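You operate a simulated robot arm through the tools that you are given. There is no shell and no other tool.

You run a simulated robot arm. Do the job below in one go: nothing can be reset, and whatever is moved stays where it is left.

Task
Heat the pressure cooker till it hisses, gas off, then let the pressure drop.
Fine: open the gas valve, light burner one on high, once; knob off and valve shut; once the red pin drops, lay the vent weight on the tiled counter; the lid stays locked. Where these are worked on the way, their far stop is far enough and under half their travel is too little: gas valve.
Where things are to end (x, y in the base frame): vent weight within 60 mm of [950, 210].
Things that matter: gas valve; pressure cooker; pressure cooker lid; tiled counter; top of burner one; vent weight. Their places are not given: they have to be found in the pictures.

The check looks at the end state, three seconds after you hand in, the way a careful person would. Anything else that was tipped, shoved, dropped, spilled or broken makes it a failure. A push-on lid holds only when it is set on centred and level and pressed home; a screw cap is set on level and turned clockwise until tight.

Robot
A 7-joint arm with a two-finger parallel gripper, fixed in place. Base frame: the origin is at the foot of the arm, x ahead of it, y to its left, z up. Units: mm, degrees, N and s.
Its first joint turns from -132.0 to 132.0 degrees. Payload 3.91 kg.
Tool frame: the origin (TCP) lies between the finger pads and is the grasp point; the fingertips stand 30 mm ahead of it; z points along the fingers, y is the line along which they close. The gripper opens to 110 mm. The fingers are 20 mm wide and 10 mm thick; the gripper's body (48 by 112 mm) begins 55 mm behind the TCP.
Orientation is that of the tool frame in the base frame, as a unit quaternion [x, y, z, w]. With the fingers straight down and closing along the base's y, the tool's x points along the base's -x, its y along +y and its z along -z.

Tools
- The arm moves only by the tool play_rows. Its argument "increments" is text: rows parted by semicolons, each of 7 numbers parted by spaces: the shift along the base's x, y, z in units of 20 mm (1.0 is 20 mm), then the turn, a rotation vector about the base's x, y, z in units of 5 degrees (1.0 is 5 degrees), then the finger opening in mm, from 0 to 110. In form: dx dy dz wx wy wz hand; .... A call has 1 to 20 rows; each row shifts and turns the commanded pose from where the row before left it. A call with a number of a shift or a turn outside -1 to 1 is refused whole. Rows are played at 5 a second. More than 50 mm and 8.6 degrees between two rows, or a gripper value outside its range, and nothing of the call is played. A pose out of reach is approached as far as the arm can. The call stops where the force on the tool passes 60 N (or 10 N more than at its start, if that is more) or the arm is blocked; 0.2 s more then pass. The fingers move at their own pace (about 108 mm/s each) and stop on an object; they squeeze with about 24 N. The grip force told is the motor's: it shows also when the fingers shut on nothing. Time passes only in rows, and 0.2 s behind the last, so rows that do not move let the fingers close. The reply holds the time, the measured pose of the TCP, the force on the tool along the base axes, the opening and the grip force, in the units named above and with some noise, with the torque about the TCP (base axes, N m) and any sound that the robot's microphone picked up, and new pictures: "pictures" is both (left out), scene, wrist or none.
- Cameras (640 x 400 px; columns grow to the right, rows downward): "scene" is fixed at [399.4, 651.7, 1574.9]; the picture's right is [0.98, 0.22, 0.00], its down [0.21, -0.97, -0.11] and it looks along [-0.02, 0.10, -0.99] (base axes); focal length 214 px, centre (320, 200). "wrist" rides on the gripper at [72, 17, -103] in the tool frame; the picture's right is [-0.23, 0.97, 0.00], its down [-0.76, -0.18, -0.62] and it looks along [-0.61, -0.14, 0.78] (tool axes); focal length 222 px, centre (320, 200).
- pixel_to_xyz(camera, pixels): there is no depth. For up to 12 entries [column, row, z] of the newest picture of that camera ("zoom" is the newest enlarged one), the place [x, y] in the base frame at which the ray of that pixel passes the height z, good to about 3 mm. No time passes.
- zoom(camera, box): a new picture of the part [left, top, right, bottom] of that camera's present view, enlarged. No time passes.
- close_job(): hands the job in; it is judged then, once.

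Leave the gripper open and the arm clear of the work at the hand-in unless told otherwise.

The tools are called after "Emit:" by a JSON object that holds its "op" and its "data". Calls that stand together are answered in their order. play_rows: Moves the arm, as the interface text tells. Its arguments: {"type":"object","properties":{"increments":{"type":"string"},"pictures":{"type":"string","enum":["both","scene","wrist","none"]}},"required":["increments"]} The other tools are called the same way: pixel_to_xyz (camera, pixels) gives the place at which the rays of pixels pass given heights; zoom (camera, box) takes an enlarged picture of a part of a camera's view; close_job () hands the job in.

At the start:

```text
time: 0.0
eef_pos: [472.0, 274.9, 1224.0]
ee_rot: [-0.001, 1.0, 0.001, -0.001]
force: [0.7, -0.7, 0.4]
wrist_torque: [0.03, 0.02, 0.0]
gripper_width: 110.0
grasp_force: 0.0
```

scene: 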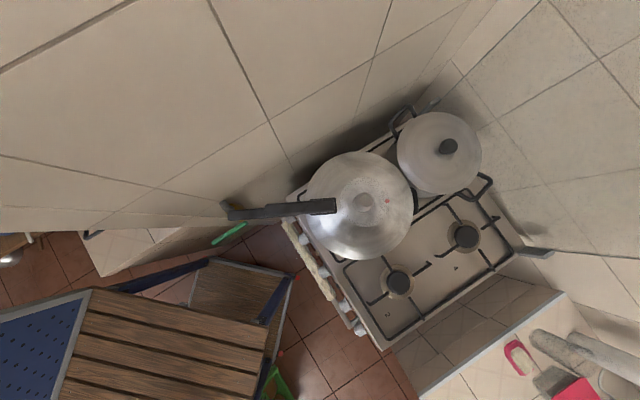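
wrist: 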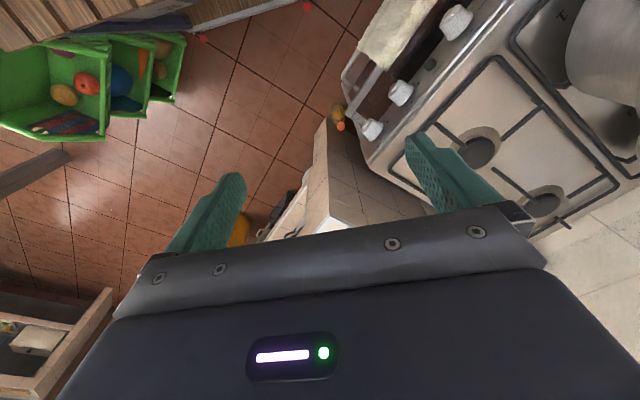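

I see a pressure cooker (scene about 360,205) on a four-burner stove, a second pot at (440,152), knobs along the stove's left-lower front edge. I'll zoom in on several parts before moving anything.

Emit:
{"op": "zoom", "data": {"camera": "scene", "box": [270, 130, 430, 270]}}

Emit:
{"op": "zoom", "data": {"camera": "scene", "box": [270, 200, 400, 350]}}

Emit:
{"op": "zoom", "data": {"camera": "scene", "box": [480, 220, 640, 400]}}

Emit:
{"op": "zoom", "data": {"camera": "wrist", "box": [320, 0, 640, 200]}}

```text
2.86 times, centred on (350, 200) of scene
```

zoom: 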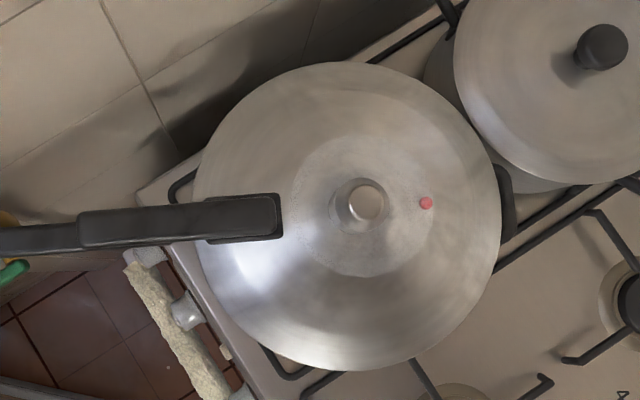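

```text
2.67 times, centred on (335, 275) of scene
```

zoom: 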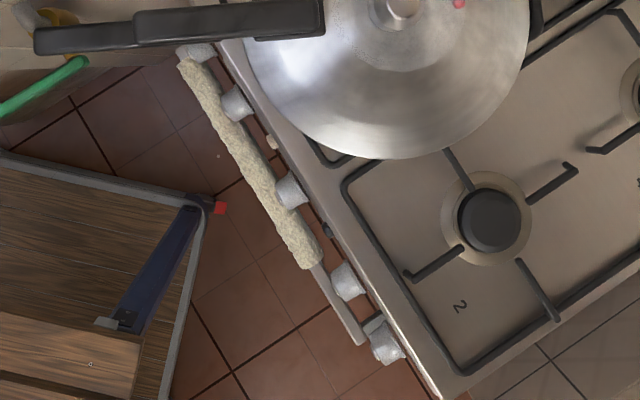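

```text
2.22 times, centred on (560, 310) of scene
```

zoom: 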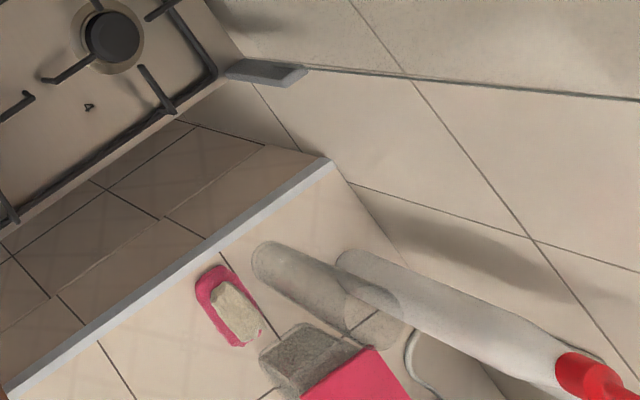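

```text
2.00 times, centred on (480, 100) of wrist
```

zoom: 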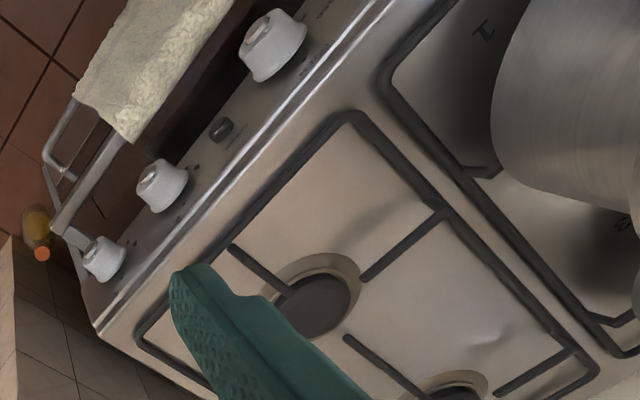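

The stovetop seems to be near z≈950. I'll get positions for the main features at candidate heights, and zoom on the grey lever-like thing at scene (535,253) and the knobs.

Emit:
{"op": "pixel_to_xyz", "data": {"camera": "scene", "pixels": [[397, 283, 950], [463, 237, 950], [362, 202, 1100], [387, 201, 1100], [535, 253, 950], [535, 253, 1000], [520, 355, 900], [520, 355, 950], [440, 360, 900], [490, 340, 900], [362, 202, 1150], [300, 240, 900]]}}

Emit:
{"op": "zoom", "data": {"camera": "scene", "box": [500, 230, 580, 280]}}

Emit:
{"op": "zoom", "data": {"camera": "scene", "box": [280, 210, 380, 345]}}

Emit:
{"op": "zoom", "data": {"camera": "scene", "box": [200, 180, 350, 260]}}

Emit:
{"op": "zoom", "data": {"camera": "scene", "box": [380, 90, 500, 220]}}

```text
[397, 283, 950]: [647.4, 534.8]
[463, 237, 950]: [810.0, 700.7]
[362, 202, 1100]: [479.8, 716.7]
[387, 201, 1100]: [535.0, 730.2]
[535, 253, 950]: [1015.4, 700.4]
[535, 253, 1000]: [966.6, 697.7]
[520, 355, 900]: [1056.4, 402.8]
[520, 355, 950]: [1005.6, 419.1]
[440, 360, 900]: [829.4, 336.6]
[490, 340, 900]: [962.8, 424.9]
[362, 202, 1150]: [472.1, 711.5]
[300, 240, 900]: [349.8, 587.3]
```

```text
8.00 times, centred on (540, 255) of scene
```

zoom: 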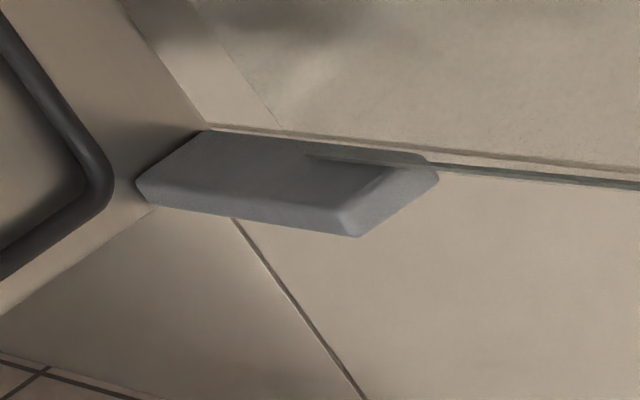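

```text
2.96 times, centred on (330, 278) of scene
```

zoom: 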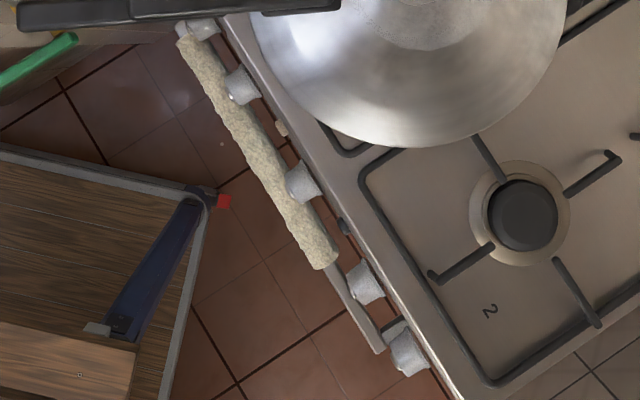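

```text
4.27 times, centred on (275, 220) of scene
```

zoom: 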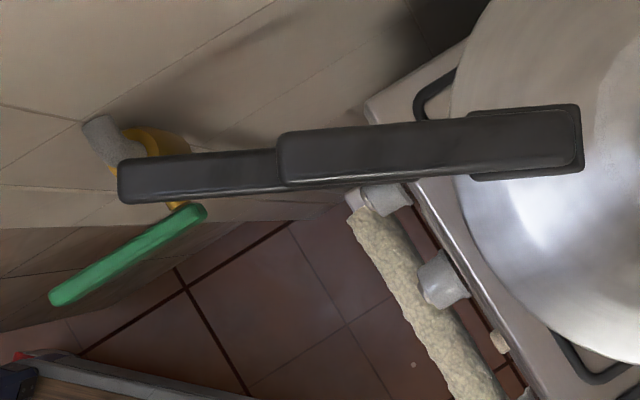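

```text
3.08 times, centred on (440, 155) of scene
```

zoom: 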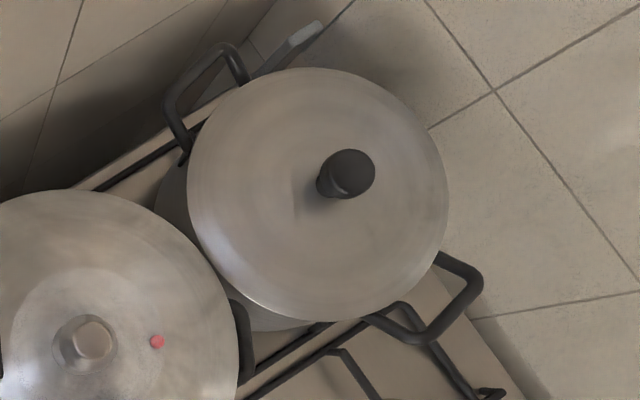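

Behind the cooker's handle, near scene (235,222), there is a yellow valve body with a green lever, which is probably the gas valve. Five knobs run along the stove's front, which faces the robot. I'll turn the hand about 45° and lower it in front of the panel to see the knobs and labels.

Emit:
{"op": "play_rows", "data": {"increments": "-0.545 0.565 -0.6 0 0 0.9 110; -0.545 0.565 -0.6 0 0 0.9 110; -0.545 0.565 -0.6 0 0 0.9 110; -0.545 0.565 -0.6 0 0 0.9 110; -0.545 0.565 -0.6 0 0 0.9 110; -0.545 0.565 -0.6 0 0 0.9 110; -0.545 0.565 -0.6 0 0 0.9 110; -0.545 0.565 -0.6 0 0 0.9 110; -0.545 0.565 -0.6 0 0 0.9 110; -0.545 0.565 -0.6 0 0 0.9 110"}}

```text
time: 2.2
eef_pos: [360.5, 388.9, 1103.0]
ee_rot: [-0.384, 0.923, 0.0, 0.001]
force: [-0.7, -0.5, -0.2]
wrist_torque: [0.02, 0.03, 0.01]
gripper_width: 109.9
grasp_force: 0.1
```

scene: 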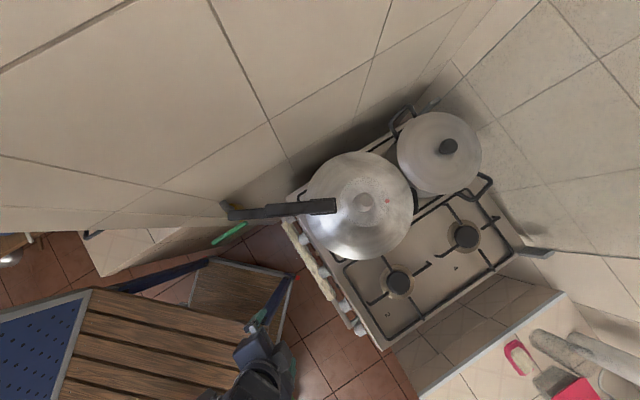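
wrist: 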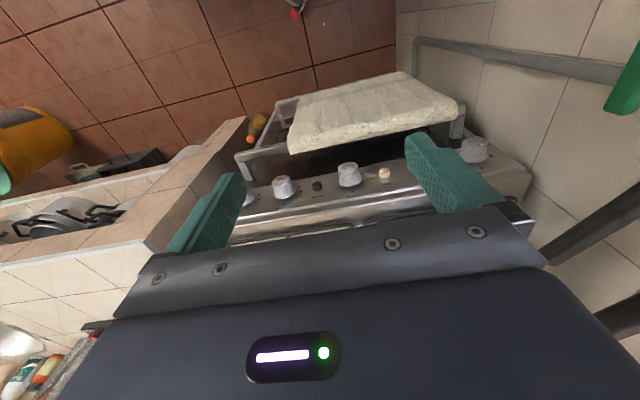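

The wrist view shows the front panel upside down, with knobs at (283,187), (348,175), (475,150) and small buttons at (317,186) and (384,175). I'll zoom in on these.

Emit:
{"op": "zoom", "data": {"camera": "wrist", "box": [230, 120, 420, 240]}}

Emit:
{"op": "zoom", "data": {"camera": "wrist", "box": [400, 0, 640, 200]}}

Emit:
{"op": "pixel_to_xyz", "data": {"camera": "wrist", "pixels": [[283, 187, 900], [348, 175, 900], [475, 150, 900], [625, 95, 900], [317, 186, 900], [384, 175, 900]]}}

Emit:
{"op": "pixel_to_xyz", "data": {"camera": "scene", "pixels": [[289.5, 219.6, 900], [303.3, 239.5, 900], [323.9, 271.9, 900], [344.5, 306, 900], [359.7, 329.4, 900], [230, 234, 900], [230, 234, 1000], [230, 234, 800], [236, 212, 900]]}}

```text
3.33 times, centred on (325, 180) of wrist
```

zoom: 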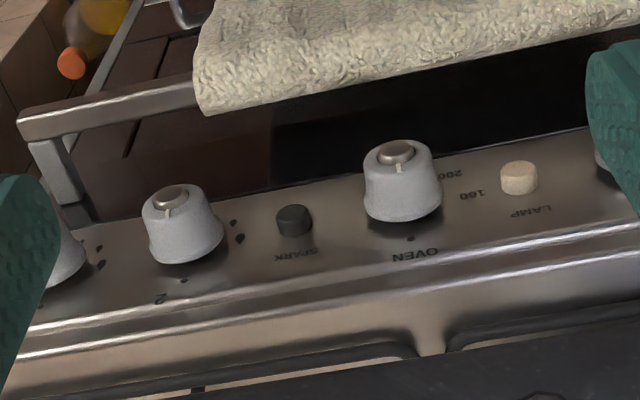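

```text
2.00 times, centred on (520, 100) of wrist
```

zoom: 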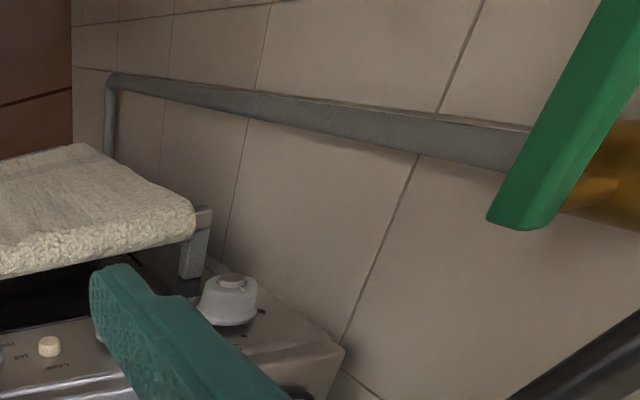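

```text
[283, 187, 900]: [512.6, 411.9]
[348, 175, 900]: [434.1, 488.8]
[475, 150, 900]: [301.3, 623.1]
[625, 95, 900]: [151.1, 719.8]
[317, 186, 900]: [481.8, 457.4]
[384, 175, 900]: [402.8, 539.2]
```

```text
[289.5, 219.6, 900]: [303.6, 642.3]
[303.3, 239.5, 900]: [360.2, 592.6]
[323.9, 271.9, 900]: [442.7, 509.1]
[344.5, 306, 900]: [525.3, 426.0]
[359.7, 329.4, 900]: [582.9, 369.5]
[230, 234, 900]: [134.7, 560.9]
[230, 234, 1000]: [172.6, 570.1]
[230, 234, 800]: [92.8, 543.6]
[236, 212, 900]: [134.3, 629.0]
```

The panel carries SPARK, OVEN and LAMP labels and a "2" at one knob. At the right of the wrist view, a green lever sits on a yellow valve body on the pipe along the left wall. I'll swing the hand left to look at the valve and the left-hand knobs.

Emit:
{"op": "play_rows", "data": {"increments": "-0.9 0.455 0 0 0 0.8 110; -0.9 0.455 0 0 0 0.8 110; -0.9 0.455 0 0 0 0.8 110; -0.9 0.455 0 0 0 0.8 110; -0.9 0.455 0 0 0 0.8 110; -0.9 0.455 0 0 0 0.8 110; -0.9 0.455 0 0 0 0.8 110; -0.9 0.455 0 0 0 0.8 110; -0.9 0.455 0 0 0 0.8 110; -0.9 0.455 0 0 0 0.8 110"}}

```text
time: 4.4
eef_pos: [182.7, 480.0, 1102.7]
ee_rot: [-0.676, 0.737, 0.0, 0.0]
force: [-0.3, -0.7, 0.6]
wrist_torque: [0.03, 0.04, 0.0]
gripper_width: 110.2
grasp_force: 0.0
```

scene: 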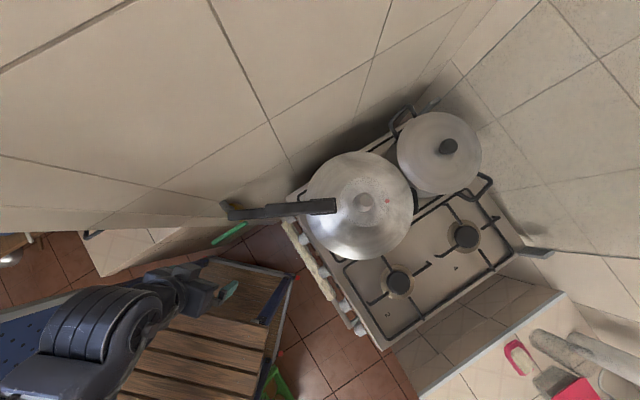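
wrist: 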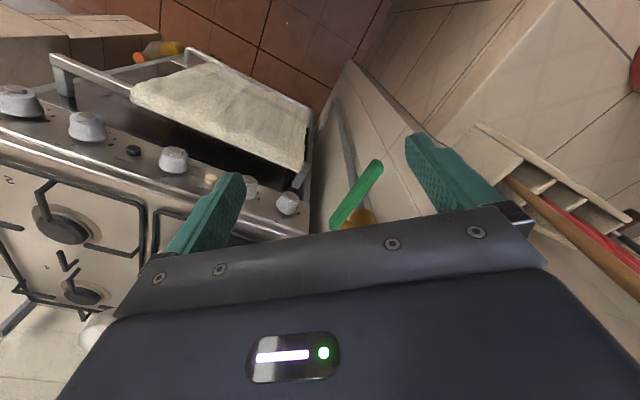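

The green lever is at wrist (357,195) with the yellow body below it at (360,218). I'll zoom in there and on the two left-end knobs at (287,202) and (248,187).

Emit:
{"op": "zoom", "data": {"camera": "wrist", "box": [290, 130, 420, 240]}}

Emit:
{"op": "zoom", "data": {"camera": "wrist", "box": [140, 120, 310, 240]}}

Emit:
{"op": "zoom", "data": {"camera": "wrist", "box": [0, 60, 160, 180]}}

Emit:
{"op": "pixel_to_xyz", "data": {"camera": "wrist", "pixels": [[338, 225, 900], [378, 165, 900], [338, 225, 950], [378, 165, 950], [338, 225, 850], [378, 165, 850]]}}

Emit:
{"op": "pixel_to_xyz", "data": {"camera": "scene", "pixels": [[212, 244, 900], [246, 225, 900], [212, 244, 950], [246, 225, 950], [212, 244, 850], [246, 225, 850]]}}

```text
3.64 times, centred on (355, 185) of wrist
```

zoom: 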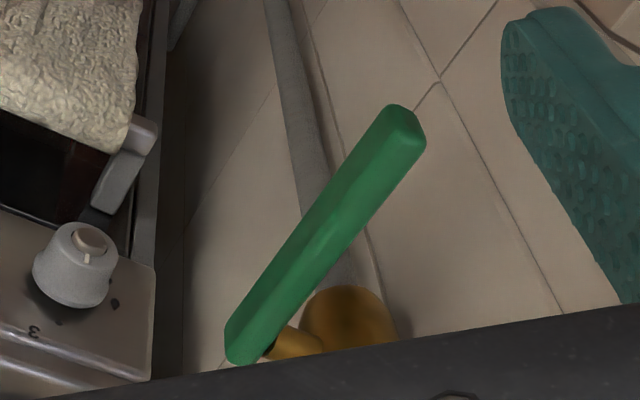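

```text
3.33 times, centred on (225, 180) of wrist
```

zoom: 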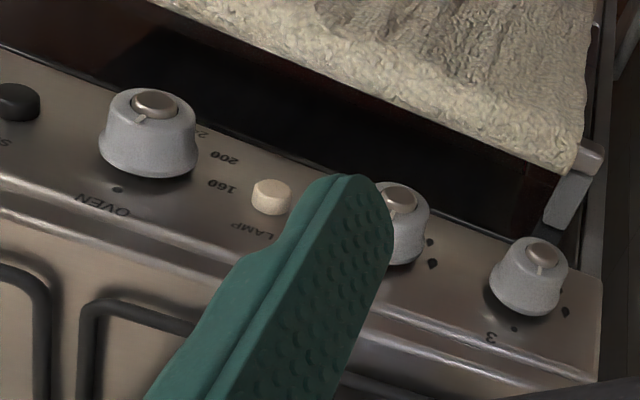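

```text
3.33 times, centred on (80, 120) of wrist
```

zoom: 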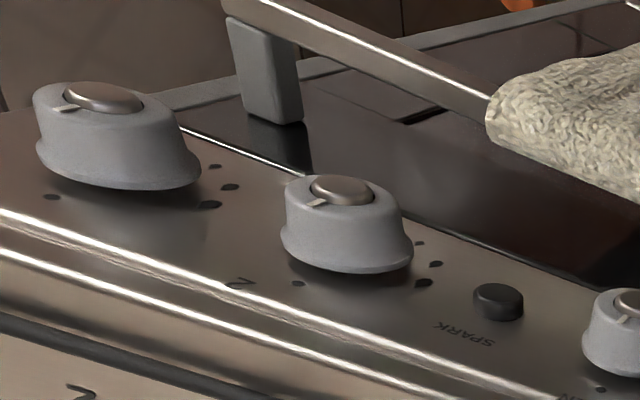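

```text
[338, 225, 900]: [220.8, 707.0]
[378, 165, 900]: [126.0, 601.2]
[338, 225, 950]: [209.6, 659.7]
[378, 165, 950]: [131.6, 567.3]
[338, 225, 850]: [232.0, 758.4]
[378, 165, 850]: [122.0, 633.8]
```

```text
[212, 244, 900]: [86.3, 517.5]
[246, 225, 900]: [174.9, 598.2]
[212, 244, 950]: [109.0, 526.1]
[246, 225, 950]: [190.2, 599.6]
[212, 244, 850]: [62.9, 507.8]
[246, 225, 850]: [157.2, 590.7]
```

The leftmost knob is labelled "3", so burner one's knob is probably the second from the left, partly hidden behind the finger. The valve lever looks horizontal on a vertical pipe, so it is closed. I'll zoom the fixed camera on the knobs and the valve to triangulate them.

Emit:
{"op": "zoom", "data": {"camera": "scene", "box": [280, 210, 330, 250]}}

Emit:
{"op": "zoom", "data": {"camera": "scene", "box": [205, 195, 265, 250]}}

Emit:
{"op": "zoom", "data": {"camera": "scene", "box": [310, 255, 375, 345]}}

Emit:
{"op": "zoom", "data": {"camera": "scene", "box": [340, 180, 410, 225]}}

```text
10.00 times, centred on (305, 230) of scene
```

zoom: 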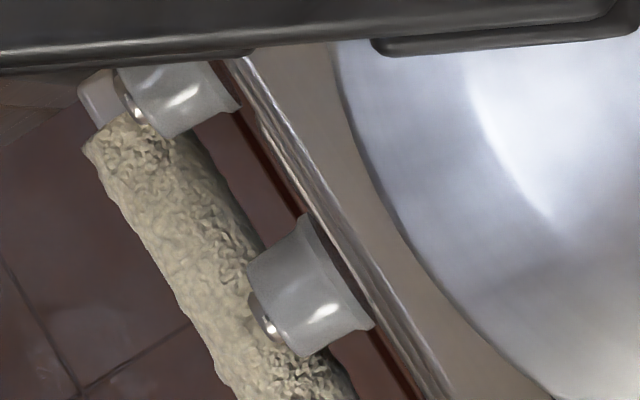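

```text
7.27 times, centred on (235, 222) of scene
```

zoom: 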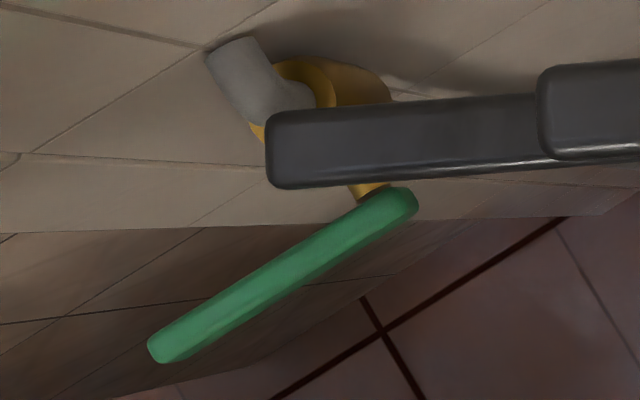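

```text
4.44 times, centred on (342, 300) of scene
```

zoom: 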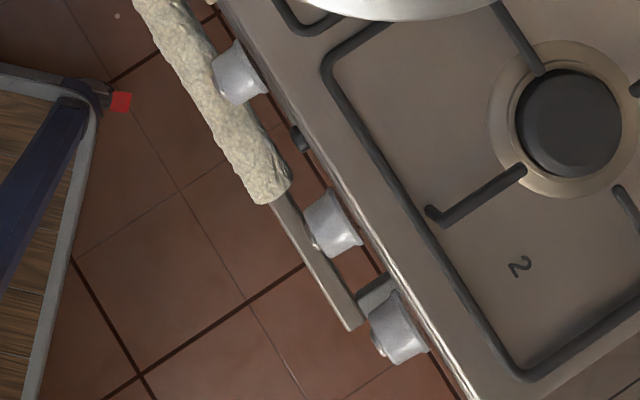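

```text
8.89 times, centred on (375, 202) of scene
```

zoom: 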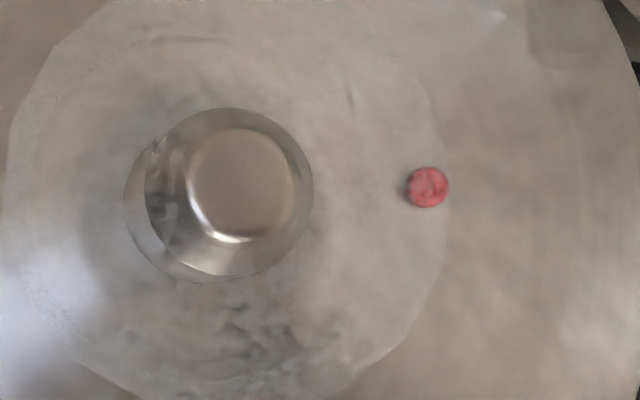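

The vent weight and red pin show clearly at the centre of the lid. I'll triangulate the knob caps and the valve using both cameras.

Emit:
{"op": "pixel_to_xyz", "data": {"camera": "wrist", "pixels": [[248.4, 179, 880], [248.4, 179, 940], [175.5, 150.9, 880], [175.5, 150.9, 940], [291.4, 196.5, 880], [291.4, 196.5, 940], [334.4, 227.6, 960], [334.4, 227.6, 1020], [379, 161, 960], [379, 161, 1020]]}}

Emit:
{"op": "pixel_to_xyz", "data": {"camera": "scene", "pixels": [[299.5, 241.6, 880], [299.5, 241.6, 940], [318.8, 274.1, 880], [318.8, 274.1, 940], [286.2, 219.5, 880], [286.2, 219.5, 940], [247, 222.7, 960], [247, 222.7, 1020], [213, 243, 960], [213, 243, 1020]]}}

```text
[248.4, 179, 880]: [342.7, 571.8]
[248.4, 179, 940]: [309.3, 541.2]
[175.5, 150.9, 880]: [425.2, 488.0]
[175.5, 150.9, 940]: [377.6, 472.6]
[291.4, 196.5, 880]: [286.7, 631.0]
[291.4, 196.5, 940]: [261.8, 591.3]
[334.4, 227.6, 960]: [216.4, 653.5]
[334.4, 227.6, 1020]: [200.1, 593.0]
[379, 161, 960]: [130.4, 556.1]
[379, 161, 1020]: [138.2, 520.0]
```

```text
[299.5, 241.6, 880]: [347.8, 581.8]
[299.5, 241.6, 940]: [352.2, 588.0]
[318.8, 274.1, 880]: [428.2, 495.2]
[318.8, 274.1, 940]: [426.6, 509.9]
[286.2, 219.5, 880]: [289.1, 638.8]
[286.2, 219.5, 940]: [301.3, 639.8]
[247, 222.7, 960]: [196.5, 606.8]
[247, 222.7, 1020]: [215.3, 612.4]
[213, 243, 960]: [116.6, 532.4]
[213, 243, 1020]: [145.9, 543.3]
```

Knob caps sit at about z≈870, with burner-one's candidate knob cap near (347,580). The valve lever runs horizontally from about (134,538,992) to (208,610,1000), with the pivot near the second end. I'll turn and tilt the hand so the camera looks more level at the valve and panel.

Emit:
{"op": "play_rows", "data": {"increments": "0.173 0 -0.2 0 0 1 110; 0.173 0 -0.2 0 0 1 110; 0.173 0 -0.2 0 0 1 110; 0.173 0 -0.2 0 0 1 110; 0.173 0 -0.2 0 0 1 110; 0.173 0 -0.2 0 0 1 110; 0.173 0 -0.2 0 0 1 110; 0.173 0 -0.2 0.866 0.5 0 110; 0.173 0 -0.2 0.866 0.5 0 110; 0.173 0 -0.2 0.866 0.5 0 110; 0.173 0 -0.2 0.866 0.5 0 110; 0.173 0 -0.2 0.866 0.5 0 110; 0.173 0 -0.2 0.866 0.5 0 110; 0.173 0 -0.2 0.866 0.5 0 110; 0.173 0 -0.2 0.866 0.5 0 110"}}

```text
time: 7.6
eef_pos: [233.1, 481.1, 1043.3]
ee_rot: [0.814, -0.47, -0.296, -0.172]
force: [-0.7, -0.4, 0.3]
wrist_torque: [-0.01, 0.02, -0.01]
gripper_width: 110.1
grasp_force: 0.0
```

scene: 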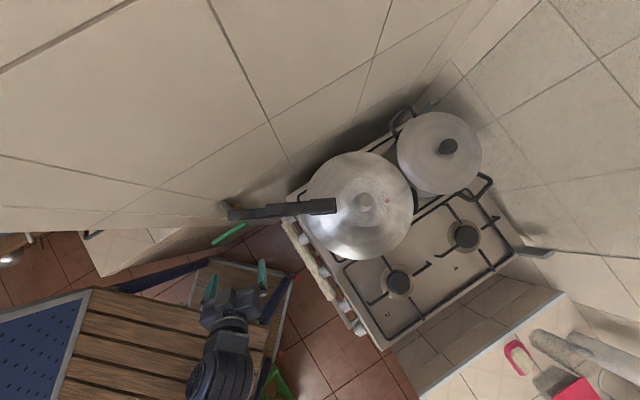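
wrist: 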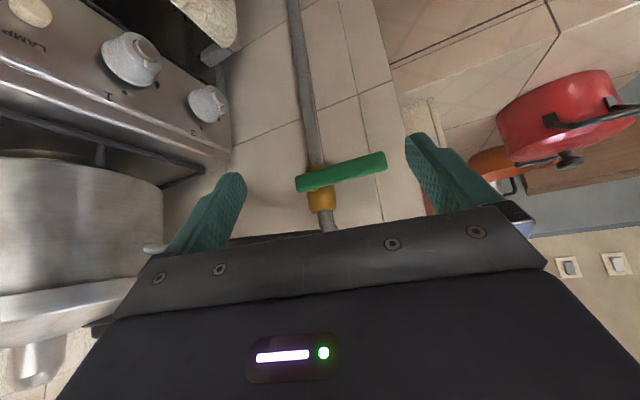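

Now I can see the valve and lever at (340,172), and the knobs labelled "1" (130,60) and "3" (207,105). I'll zoom in on each.

Emit:
{"op": "zoom", "data": {"camera": "wrist", "box": [270, 120, 410, 240]}}

Emit:
{"op": "zoom", "data": {"camera": "wrist", "box": [80, 20, 240, 140]}}

Emit:
{"op": "zoom", "data": {"camera": "wrist", "box": [90, 20, 180, 110]}}

```text
3.33 times, centred on (340, 180) of wrist
```

zoom: 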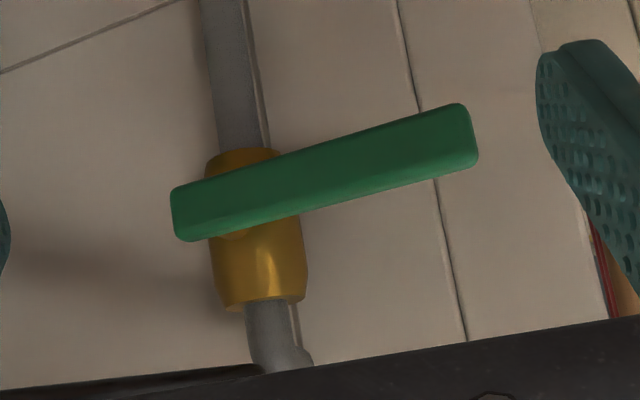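

```text
3.33 times, centred on (160, 80) of wrist
```

zoom: 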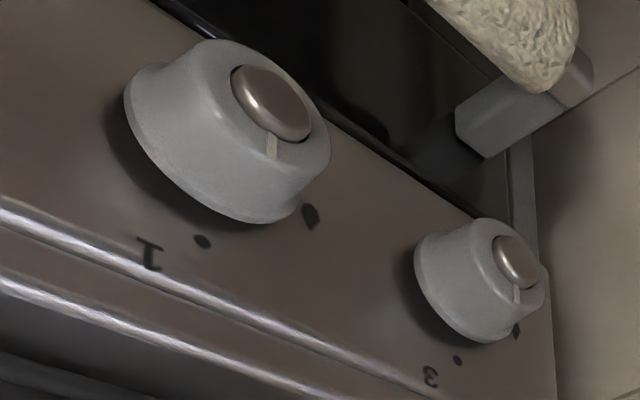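

```text
4.44 times, centred on (135, 65) of wrist
```

zoom: 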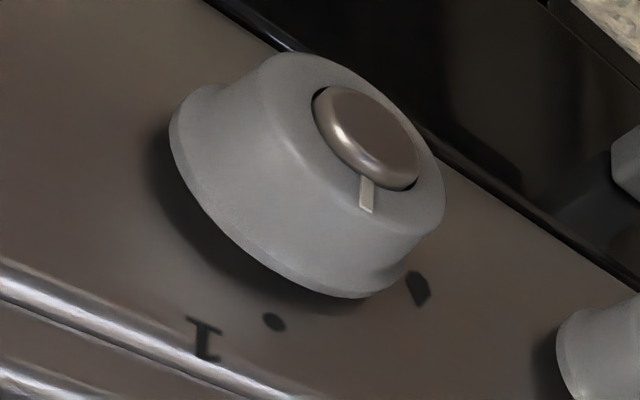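

Confirmed: the second knob from the left is burner "1", its pointer is at the off dot, and the large flame mark is about a quarter turn away. The valve lever is across the vertical pipe, so it is closed. I'll close the fingers and point the hand almost level at the left wall beside the lever tip, ready to press the lever down.

Emit:
{"op": "play_rows", "data": {"increments": "-0.2 0.1 0.1 0 0 0.933 0; -0.2 0.1 0.1 0 0 0.933 0; -0.2 0.1 0.1 0 0 0.933 0; -0.145 0.075 0.07 0.719 0.695 0 0; -0.145 0.075 0.07 0.719 0.695 0 0; -0.145 0.075 0.07 0.719 0.695 0 0; -0.145 0.075 0.07 0.719 0.695 0 0; -0.145 0.075 0.07 0.719 0.695 0 0; -0.145 0.075 0.07 0.719 0.695 0 0; -0.145 0.075 0.07 0.719 0.695 0 0; -0.145 0.075 0.07 0.719 0.695 0 0"}}

```text
time: 10.0
eef_pos: [200.2, 497.8, 1060.7]
ee_rot: [0.705, -0.299, -0.591, -0.251]
force: [0.4, -0.1, -0.1]
wrist_torque: [0.0, -0.01, 0.0]
gripper_width: 0.0
grasp_force: 24.3
```

scene: 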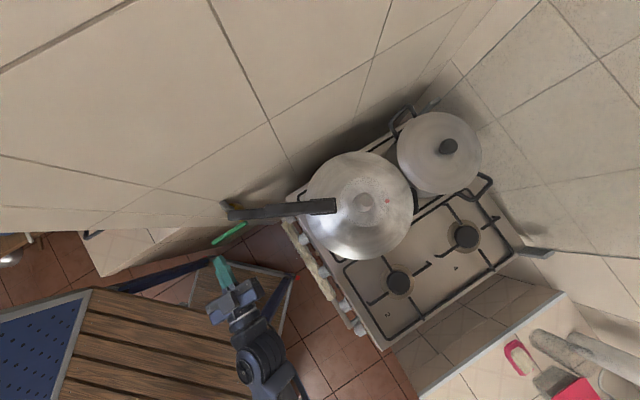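
wrist: 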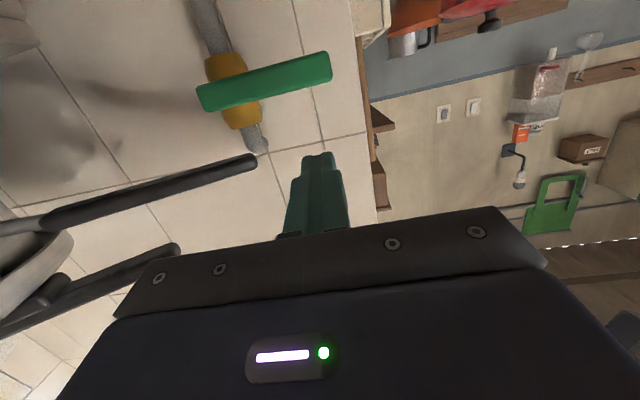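

The closed fingertips at (318,160) are above the lever in the world, since the view is inverted. I'll move in over the lever tip, still about 20 mm above it.

Emit:
{"op": "play_rows", "data": {"increments": "-0.5 0.5 -0.2 0 0 0 0; -0.5 0.5 -0.2 0 0 0 0; -0.5 0.5 -0.2 0 0 0 0; -0.5 0.5 -0.2 0 0 0 0"}}

```text
time: 11.0
eef_pos: [159.2, 536.9, 1043.2]
ee_rot: [0.705, -0.299, -0.592, -0.25]
force: [-0.2, -0.5, 0.2]
wrist_torque: [0.0, 0.0, 0.02]
gripper_width: 0.2
grasp_force: 24.4
```

scene: 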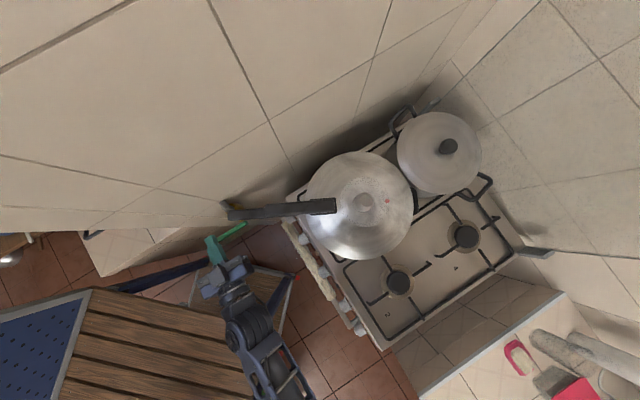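
wrist: 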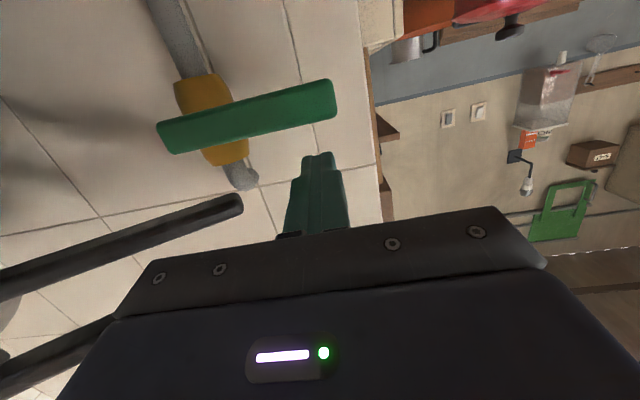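

The finger lines up about 12 mm in from the lever's tip. I'll check with a zoomed scene view before pressing.

Emit:
{"op": "zoom", "data": {"camera": "scene", "box": [195, 200, 265, 260]}}

Emit:
{"op": "zoom", "data": {"camera": "wrist", "box": [140, 60, 380, 220]}}

```text
6.67 times, centred on (230, 230) of scene
```

zoom: 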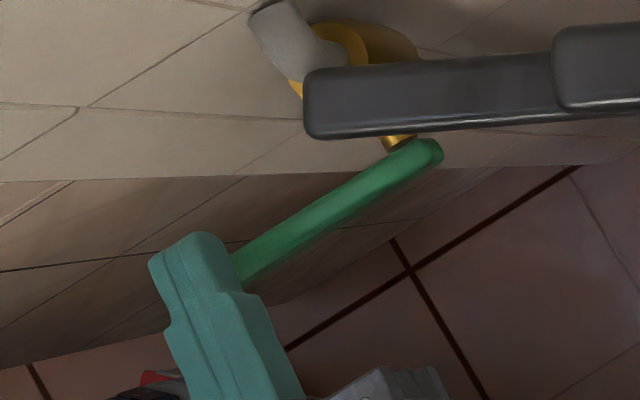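

```text
2.50 times, centred on (260, 140) of wrist
```

zoom: 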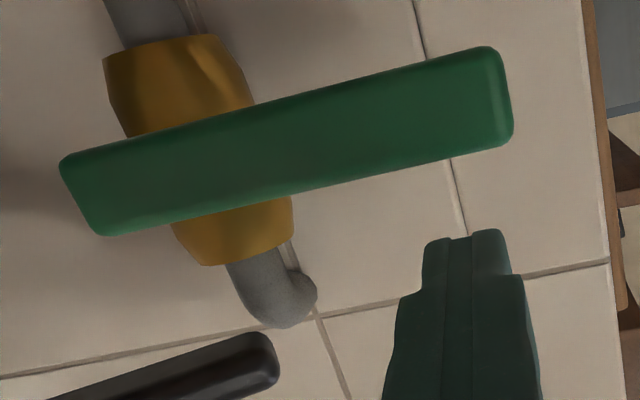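

The closed fingers cover the lever's tip end. I'll shift 10 mm toward the pivot and lower in small steps, watching the force.

Emit:
{"op": "play_rows", "data": {"increments": "0.36 0.35 0 0 0 0 0; 0 0 -0.3 0 0 0 0; 0 0 -0.3 0 0 0 0; 0 0 -0.3 0 0 0 0; 0 0 -0.25 0 0 0 0; 0 0 -0.25 0 0 0 0; 0 0 -0.25 0 0 0 0", "pictures": "wrist"}}

```text
time: 12.6
eef_pos: [167.7, 544.1, 1011.5]
ee_rot: [0.705, -0.3, -0.591, -0.251]
force: [0.0, -0.1, 0.9]
wrist_torque: [-0.02, 0.02, 0.06]
gripper_width: 0.2
grasp_force: 23.7
```

wrist: 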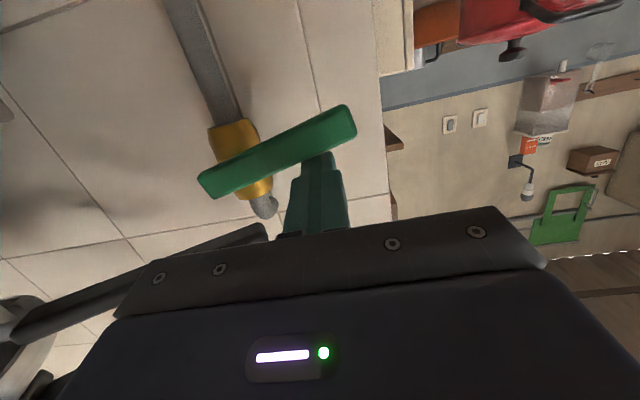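

The lever is tilting with almost no force, so this is the way it turns. I'll continue along the arc to about 45°.

Emit:
{"op": "play_rows", "data": {"increments": "0 0 -0.29 0 0 0 0; 0 0 -0.29 0 0 0 0; 0 0 -0.29 0 0 0 0; 0.075 0.073 -0.325 0 0 0 0; 0.075 0.073 -0.325 0 0 0 0", "pictures": "wrist"}}

```text
time: 13.8
eef_pos: [169.7, 548.4, 981.6]
ee_rot: [0.705, -0.299, -0.591, -0.251]
force: [-0.5, 0.2, 1.1]
wrist_torque: [0.02, -0.01, 0.02]
gripper_width: 0.0
grasp_force: 24.0
```

wrist: 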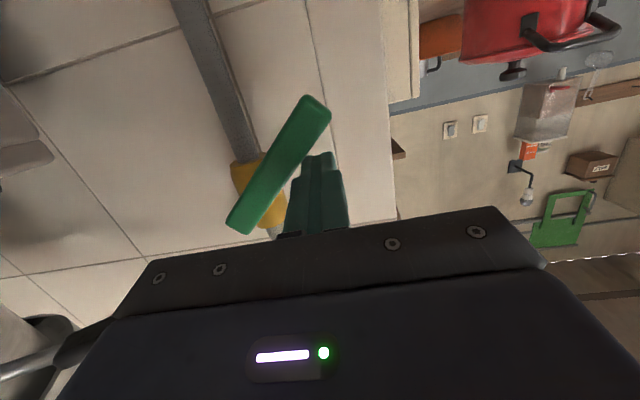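

The lever is swinging down toward the pipe. I'll follow the arc on to the stop.

Emit:
{"op": "play_rows", "data": {"increments": "0.134 0.131 -0.315 0 0 0 0; 0.134 0.131 -0.315 0 0 0 0; 0.18 0.174 -0.235 0 0 0 0; 0.18 0.174 -0.235 0 0 0 0; 0.222 0.216 -0.165 0 0 0 0; 0.222 0.216 -0.165 0 0 0 0", "pictures": "wrist"}}

```text
time: 15.2
eef_pos: [191.0, 568.8, 954.0]
ee_rot: [0.706, -0.299, -0.591, -0.251]
force: [-0.2, 0.2, 1.0]
wrist_torque: [-0.03, 0.01, 0.02]
gripper_width: 0.0
grasp_force: 23.9
```

wrist: 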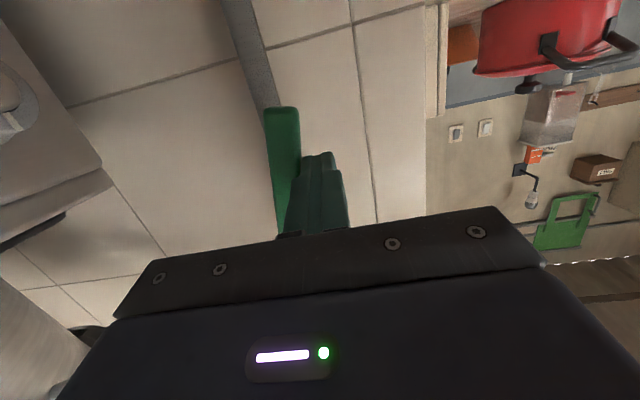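

The lever is close to the pipe's direction. I'll nudge a bit further to feel for the stop.

Emit:
{"op": "play_rows", "data": {"increments": "0.12 0.117 -0.03 0 0 0 0; 0.12 0.117 -0.03 0 0 0 0; 0.12 0.117 0 0 0 0 0; 0.12 0.117 0 0 0 0 0", "pictures": "wrist"}}

```text
time: 16.2
eef_pos: [199.6, 577.5, 951.9]
ee_rot: [0.706, -0.3, -0.591, -0.251]
force: [-1.4, -0.7, -2.3]
wrist_torque: [-0.03, -0.04, 0.07]
gripper_width: 0.3
grasp_force: 23.9
```

wrist: 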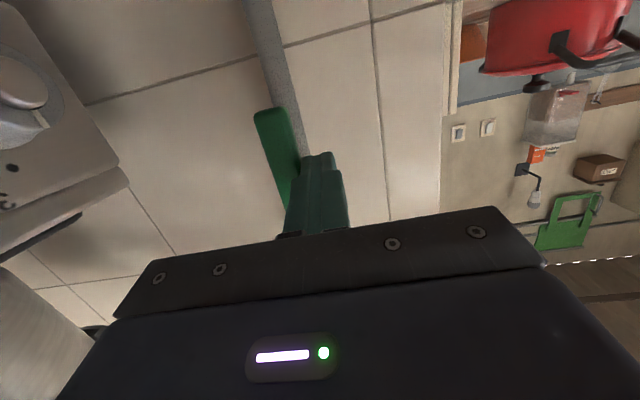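

The lever now looks parallel to the pipe. I'll give one more small nudge to feel whether it is on its stop.

Emit:
{"op": "play_rows", "data": {"increments": "0.1 0.097 0 0 0 0 0; 0.1 0.097 0 0 0 0 0", "pictures": "wrist"}}

Emit:
{"op": "zoom", "data": {"camera": "wrist", "box": [200, 0, 400, 240]}}

```text
time: 16.8
eef_pos: [201.4, 579.5, 952.0]
ee_rot: [0.707, -0.298, -0.591, -0.25]
force: [-16.6, -41.5, 1.3]
wrist_torque: [0.26, -0.05, 0.77]
gripper_width: 0.1
grasp_force: 24.0
```

wrist: 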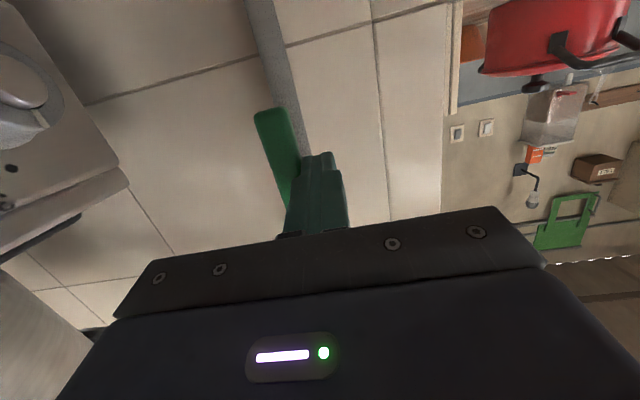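

```text
1.67 times, centred on (300, 120) of wrist
```

zoom: 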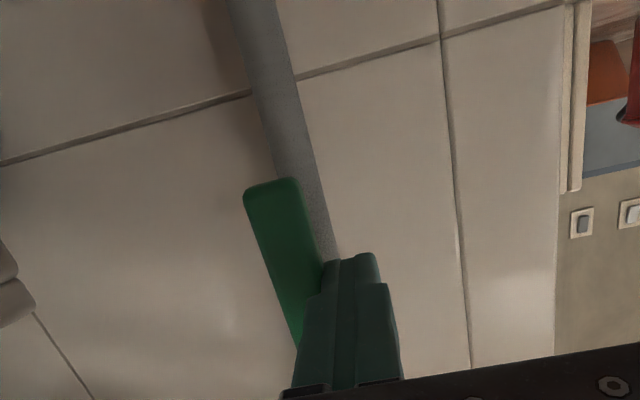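

The force rose to about 44 N against the motion, so the lever is on its open stop, in line with the pipe. I'll back off, retreat from the wall, and tip the hand downward again.

Emit:
{"op": "play_rows", "data": {"increments": "-0.36 -0.35 0 0 0 0 0; 0.7 -0.72 0 0 0 0 0; 0.7 -0.72 0 0 0 0 0; 0.7 -0.72 0 0 0 0 0; 0.15 -0.25 0 -0.719 -0.695 0 0; 0.15 -0.25 0 -0.719 -0.695 0 0; 0.15 -0.25 0 -0.719 -0.695 0 0; 0.15 -0.25 0 -0.719 -0.695 0 0; 0.15 -0.25 0 -0.719 -0.695 0 0; 0.15 -0.25 0 -0.719 -0.695 0 0; 0.15 -0.25 0 -0.719 -0.695 0 0; 0.15 -0.25 0 -0.719 -0.695 0 0; 0.15 -0.25 0 -0.719 -0.695 0 0; 0.15 -0.25 0 -0.719 -0.695 0 0", "pictures": "wrist"}}

Emit:
{"op": "zoom", "data": {"camera": "scene", "box": [205, 195, 265, 250]}}

```text
time: 19.8
eef_pos: [270.1, 482.3, 951.5]
ee_rot: [0.89, -0.377, -0.238, -0.1]
force: [0.9, 0.0, -0.3]
wrist_torque: [0.04, 0.03, 0.02]
gripper_width: 0.0
grasp_force: 24.1
```

wrist: 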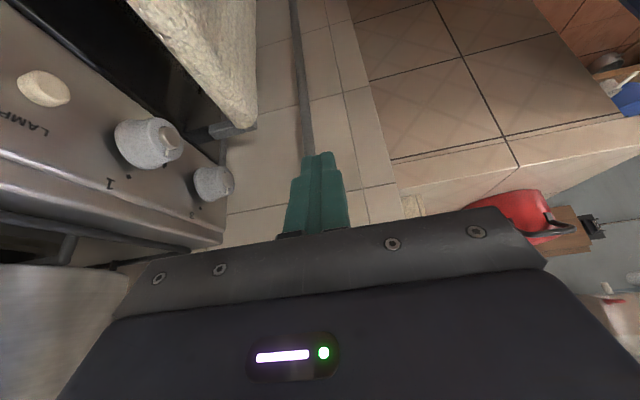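

```text
7.27 times, centred on (235, 222) of scene
```

zoom: 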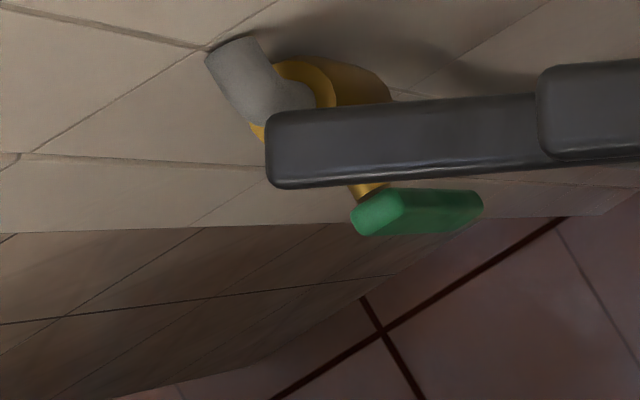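

The valve lever now points straight down along the pipe, so it is open. I'll swing the hand round to face the knob panel.

Emit:
{"op": "play_rows", "data": {"increments": "0.07 -0.153 0 0 0 -1 0; 0.07 -0.153 0 0 0 -1 0; 0.07 -0.153 0 0 0 -1 0; 0.07 -0.153 0 0 0 -1 0; 0.07 -0.153 0 0 0 -1 0; 0.07 -0.153 0 0 0 -1 0; 0.07 -0.153 0 0 0 -1 0; 0.07 -0.153 0 0 0 -1 0; 0.07 -0.153 0 0 0 -1 0; 0.07 -0.153 0 0 0 -1 0; 0.07 -0.153 0 0 0 -1 0; 0.07 -0.153 0 0 0 -1 0; 0.07 -0.153 0 0 0 -1 0; 0.07 -0.153 0 0 0 -1 0; 0.07 -0.153 0 0 0 -1 0; 0.07 -0.153 0 0 0 -1 0; 0.07 -0.153 0 0 0 -1 0; 0.07 -0.153 0 0 0 -1 0"}}

```text
time: 23.6
eef_pos: [295.5, 426.4, 950.9]
ee_rot: [-0.361, 0.896, 0.097, 0.241]
force: [0.3, -0.7, 1.0]
wrist_torque: [-0.03, 0.0, 0.0]
gripper_width: 0.0
grasp_force: 23.7
```

scene: 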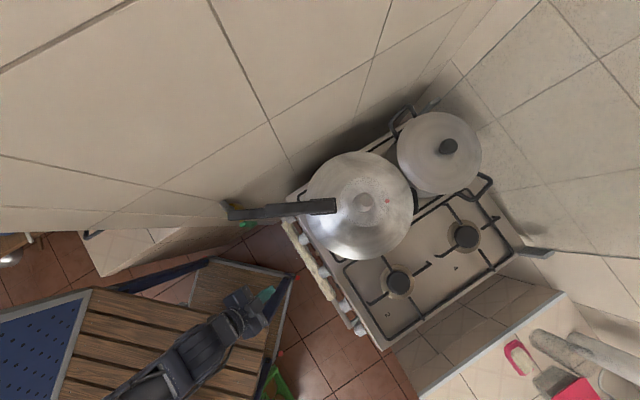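
wrist: 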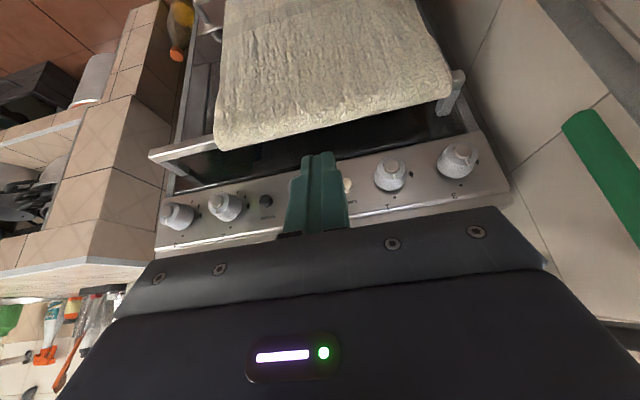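

The whole panel is in view: knob "1" at (390,175), knob "3" at (455,160) and SPARK at (267,200). I'll zoom in on these.

Emit:
{"op": "zoom", "data": {"camera": "wrist", "box": [350, 140, 430, 215]}}

Emit:
{"op": "zoom", "data": {"camera": "wrist", "box": [150, 160, 310, 260]}}

Emit:
{"op": "zoom", "data": {"camera": "wrist", "box": [330, 60, 510, 220]}}

```text
5.33 times, centred on (390, 178) of wrist
```

zoom: 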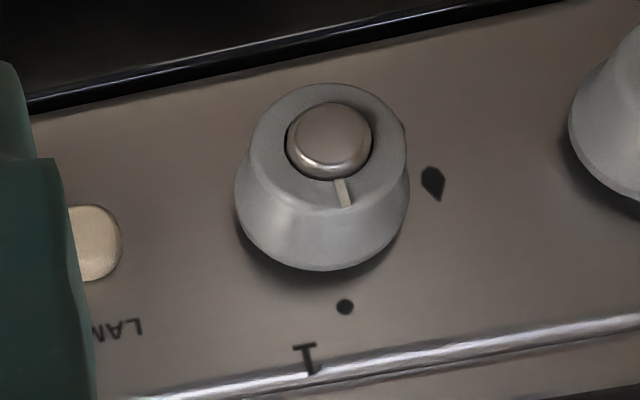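

```text
4.00 times, centred on (230, 210) of wrist
```

zoom: 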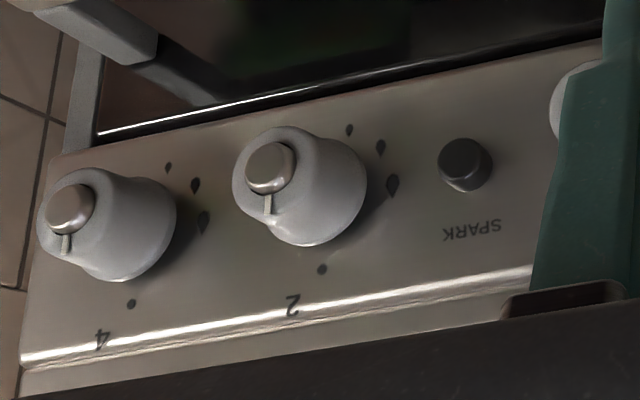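

```text
2.50 times, centred on (420, 140) of wrist
```

zoom: 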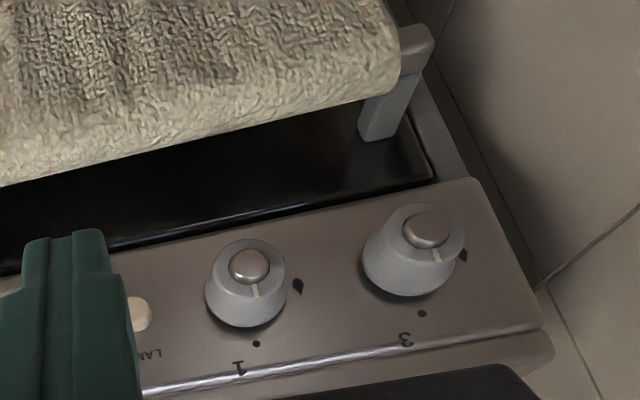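

The panel is clear: OFF is the dot at 12 o'clock, and the largest flame mark (high) is a quarter turn counter-clockwise as seen from the front. I'll fix the 3D positions of knob 1's cap and the SPARK button with rays from both cameras.

Emit:
{"op": "pixel_to_xyz", "data": {"camera": "wrist", "pixels": [[391.9, 166.2, 850], [391.9, 166.2, 870], [391.9, 166.2, 890], [266.3, 200.3, 850], [266.3, 200.3, 870], [266.3, 200.3, 890], [394.7, 198.1, 870], [394.7, 198.1, 890], [411.2, 174.8, 870], [411.2, 174.8, 890]]}}

Emit:
{"op": "zoom", "data": {"camera": "scene", "box": [318, 270, 350, 300]}}

Emit:
{"op": "zoom", "data": {"camera": "scene", "box": [285, 225, 320, 255]}}

```text
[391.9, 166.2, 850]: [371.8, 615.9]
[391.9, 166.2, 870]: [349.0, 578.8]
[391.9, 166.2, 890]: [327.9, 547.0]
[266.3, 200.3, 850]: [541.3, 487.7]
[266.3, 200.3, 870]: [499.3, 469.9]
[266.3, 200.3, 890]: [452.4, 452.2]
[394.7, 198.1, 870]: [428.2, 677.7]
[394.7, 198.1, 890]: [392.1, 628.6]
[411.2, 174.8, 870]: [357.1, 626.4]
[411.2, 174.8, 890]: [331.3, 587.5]
```

```text
13.33 times, centred on (334, 285) of scene
```

zoom: 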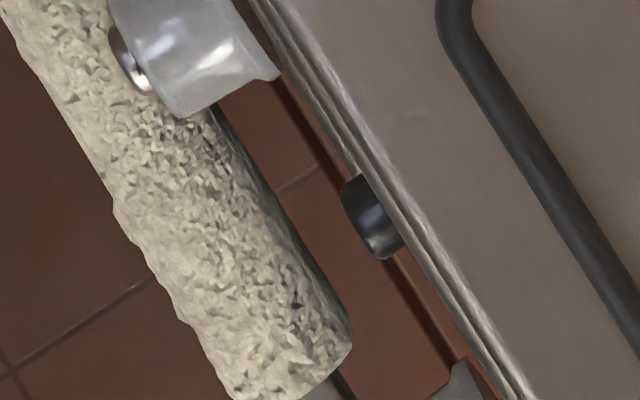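

```text
13.33 times, centred on (302, 240) of scene
```

zoom: 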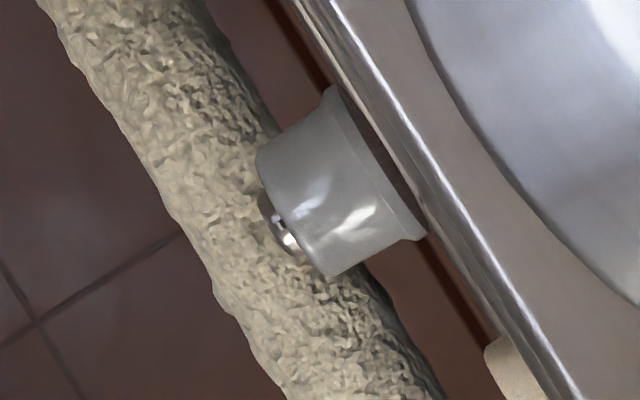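

Knob 1's cap triangulates to about (348,580,870), and the SPARK button to about (499,467,869). The towel bar runs below the knobs, so I'll check its height before I bring the hand in level.

Emit:
{"op": "pixel_to_xyz", "data": {"camera": "wrist", "pixels": [[464, 76, 780], [464, 76, 830], [464, 76, 880], [449, 97, 780], [449, 97, 830], [370, 117, 780], [370, 117, 830], [222, 145, 780], [222, 145, 830]]}}

Emit:
{"op": "pixel_to_xyz", "data": {"camera": "scene", "pixels": [[283, 219.5, 780], [283, 219.5, 830], [283, 219.5, 880], [299, 248, 780], [299, 248, 830], [336, 297, 780], [336, 297, 830]]}}

Emit:
{"op": "zoom", "data": {"camera": "wrist", "box": [140, 60, 500, 240]}}

```text
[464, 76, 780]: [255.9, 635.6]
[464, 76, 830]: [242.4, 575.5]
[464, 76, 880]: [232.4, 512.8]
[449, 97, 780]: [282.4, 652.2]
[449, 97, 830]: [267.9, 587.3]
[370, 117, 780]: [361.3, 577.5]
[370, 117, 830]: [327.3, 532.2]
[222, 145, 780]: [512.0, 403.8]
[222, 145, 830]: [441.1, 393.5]
```

```text
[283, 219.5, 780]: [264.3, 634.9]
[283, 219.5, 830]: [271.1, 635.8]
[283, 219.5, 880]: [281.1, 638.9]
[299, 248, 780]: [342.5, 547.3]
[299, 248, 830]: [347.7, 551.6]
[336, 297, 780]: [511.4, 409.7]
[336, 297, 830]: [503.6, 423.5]
```

```text
1.78 times, centred on (320, 150) of wrist
```

zoom: 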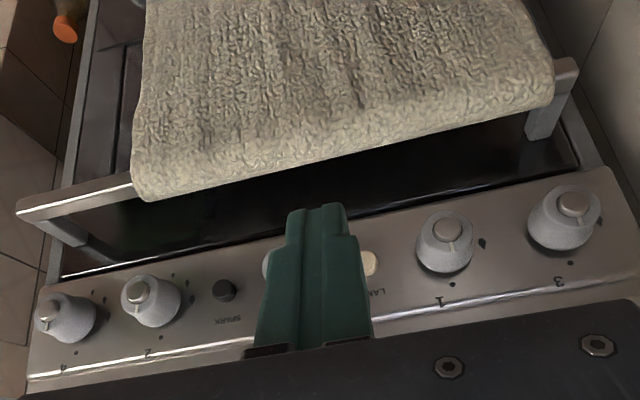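

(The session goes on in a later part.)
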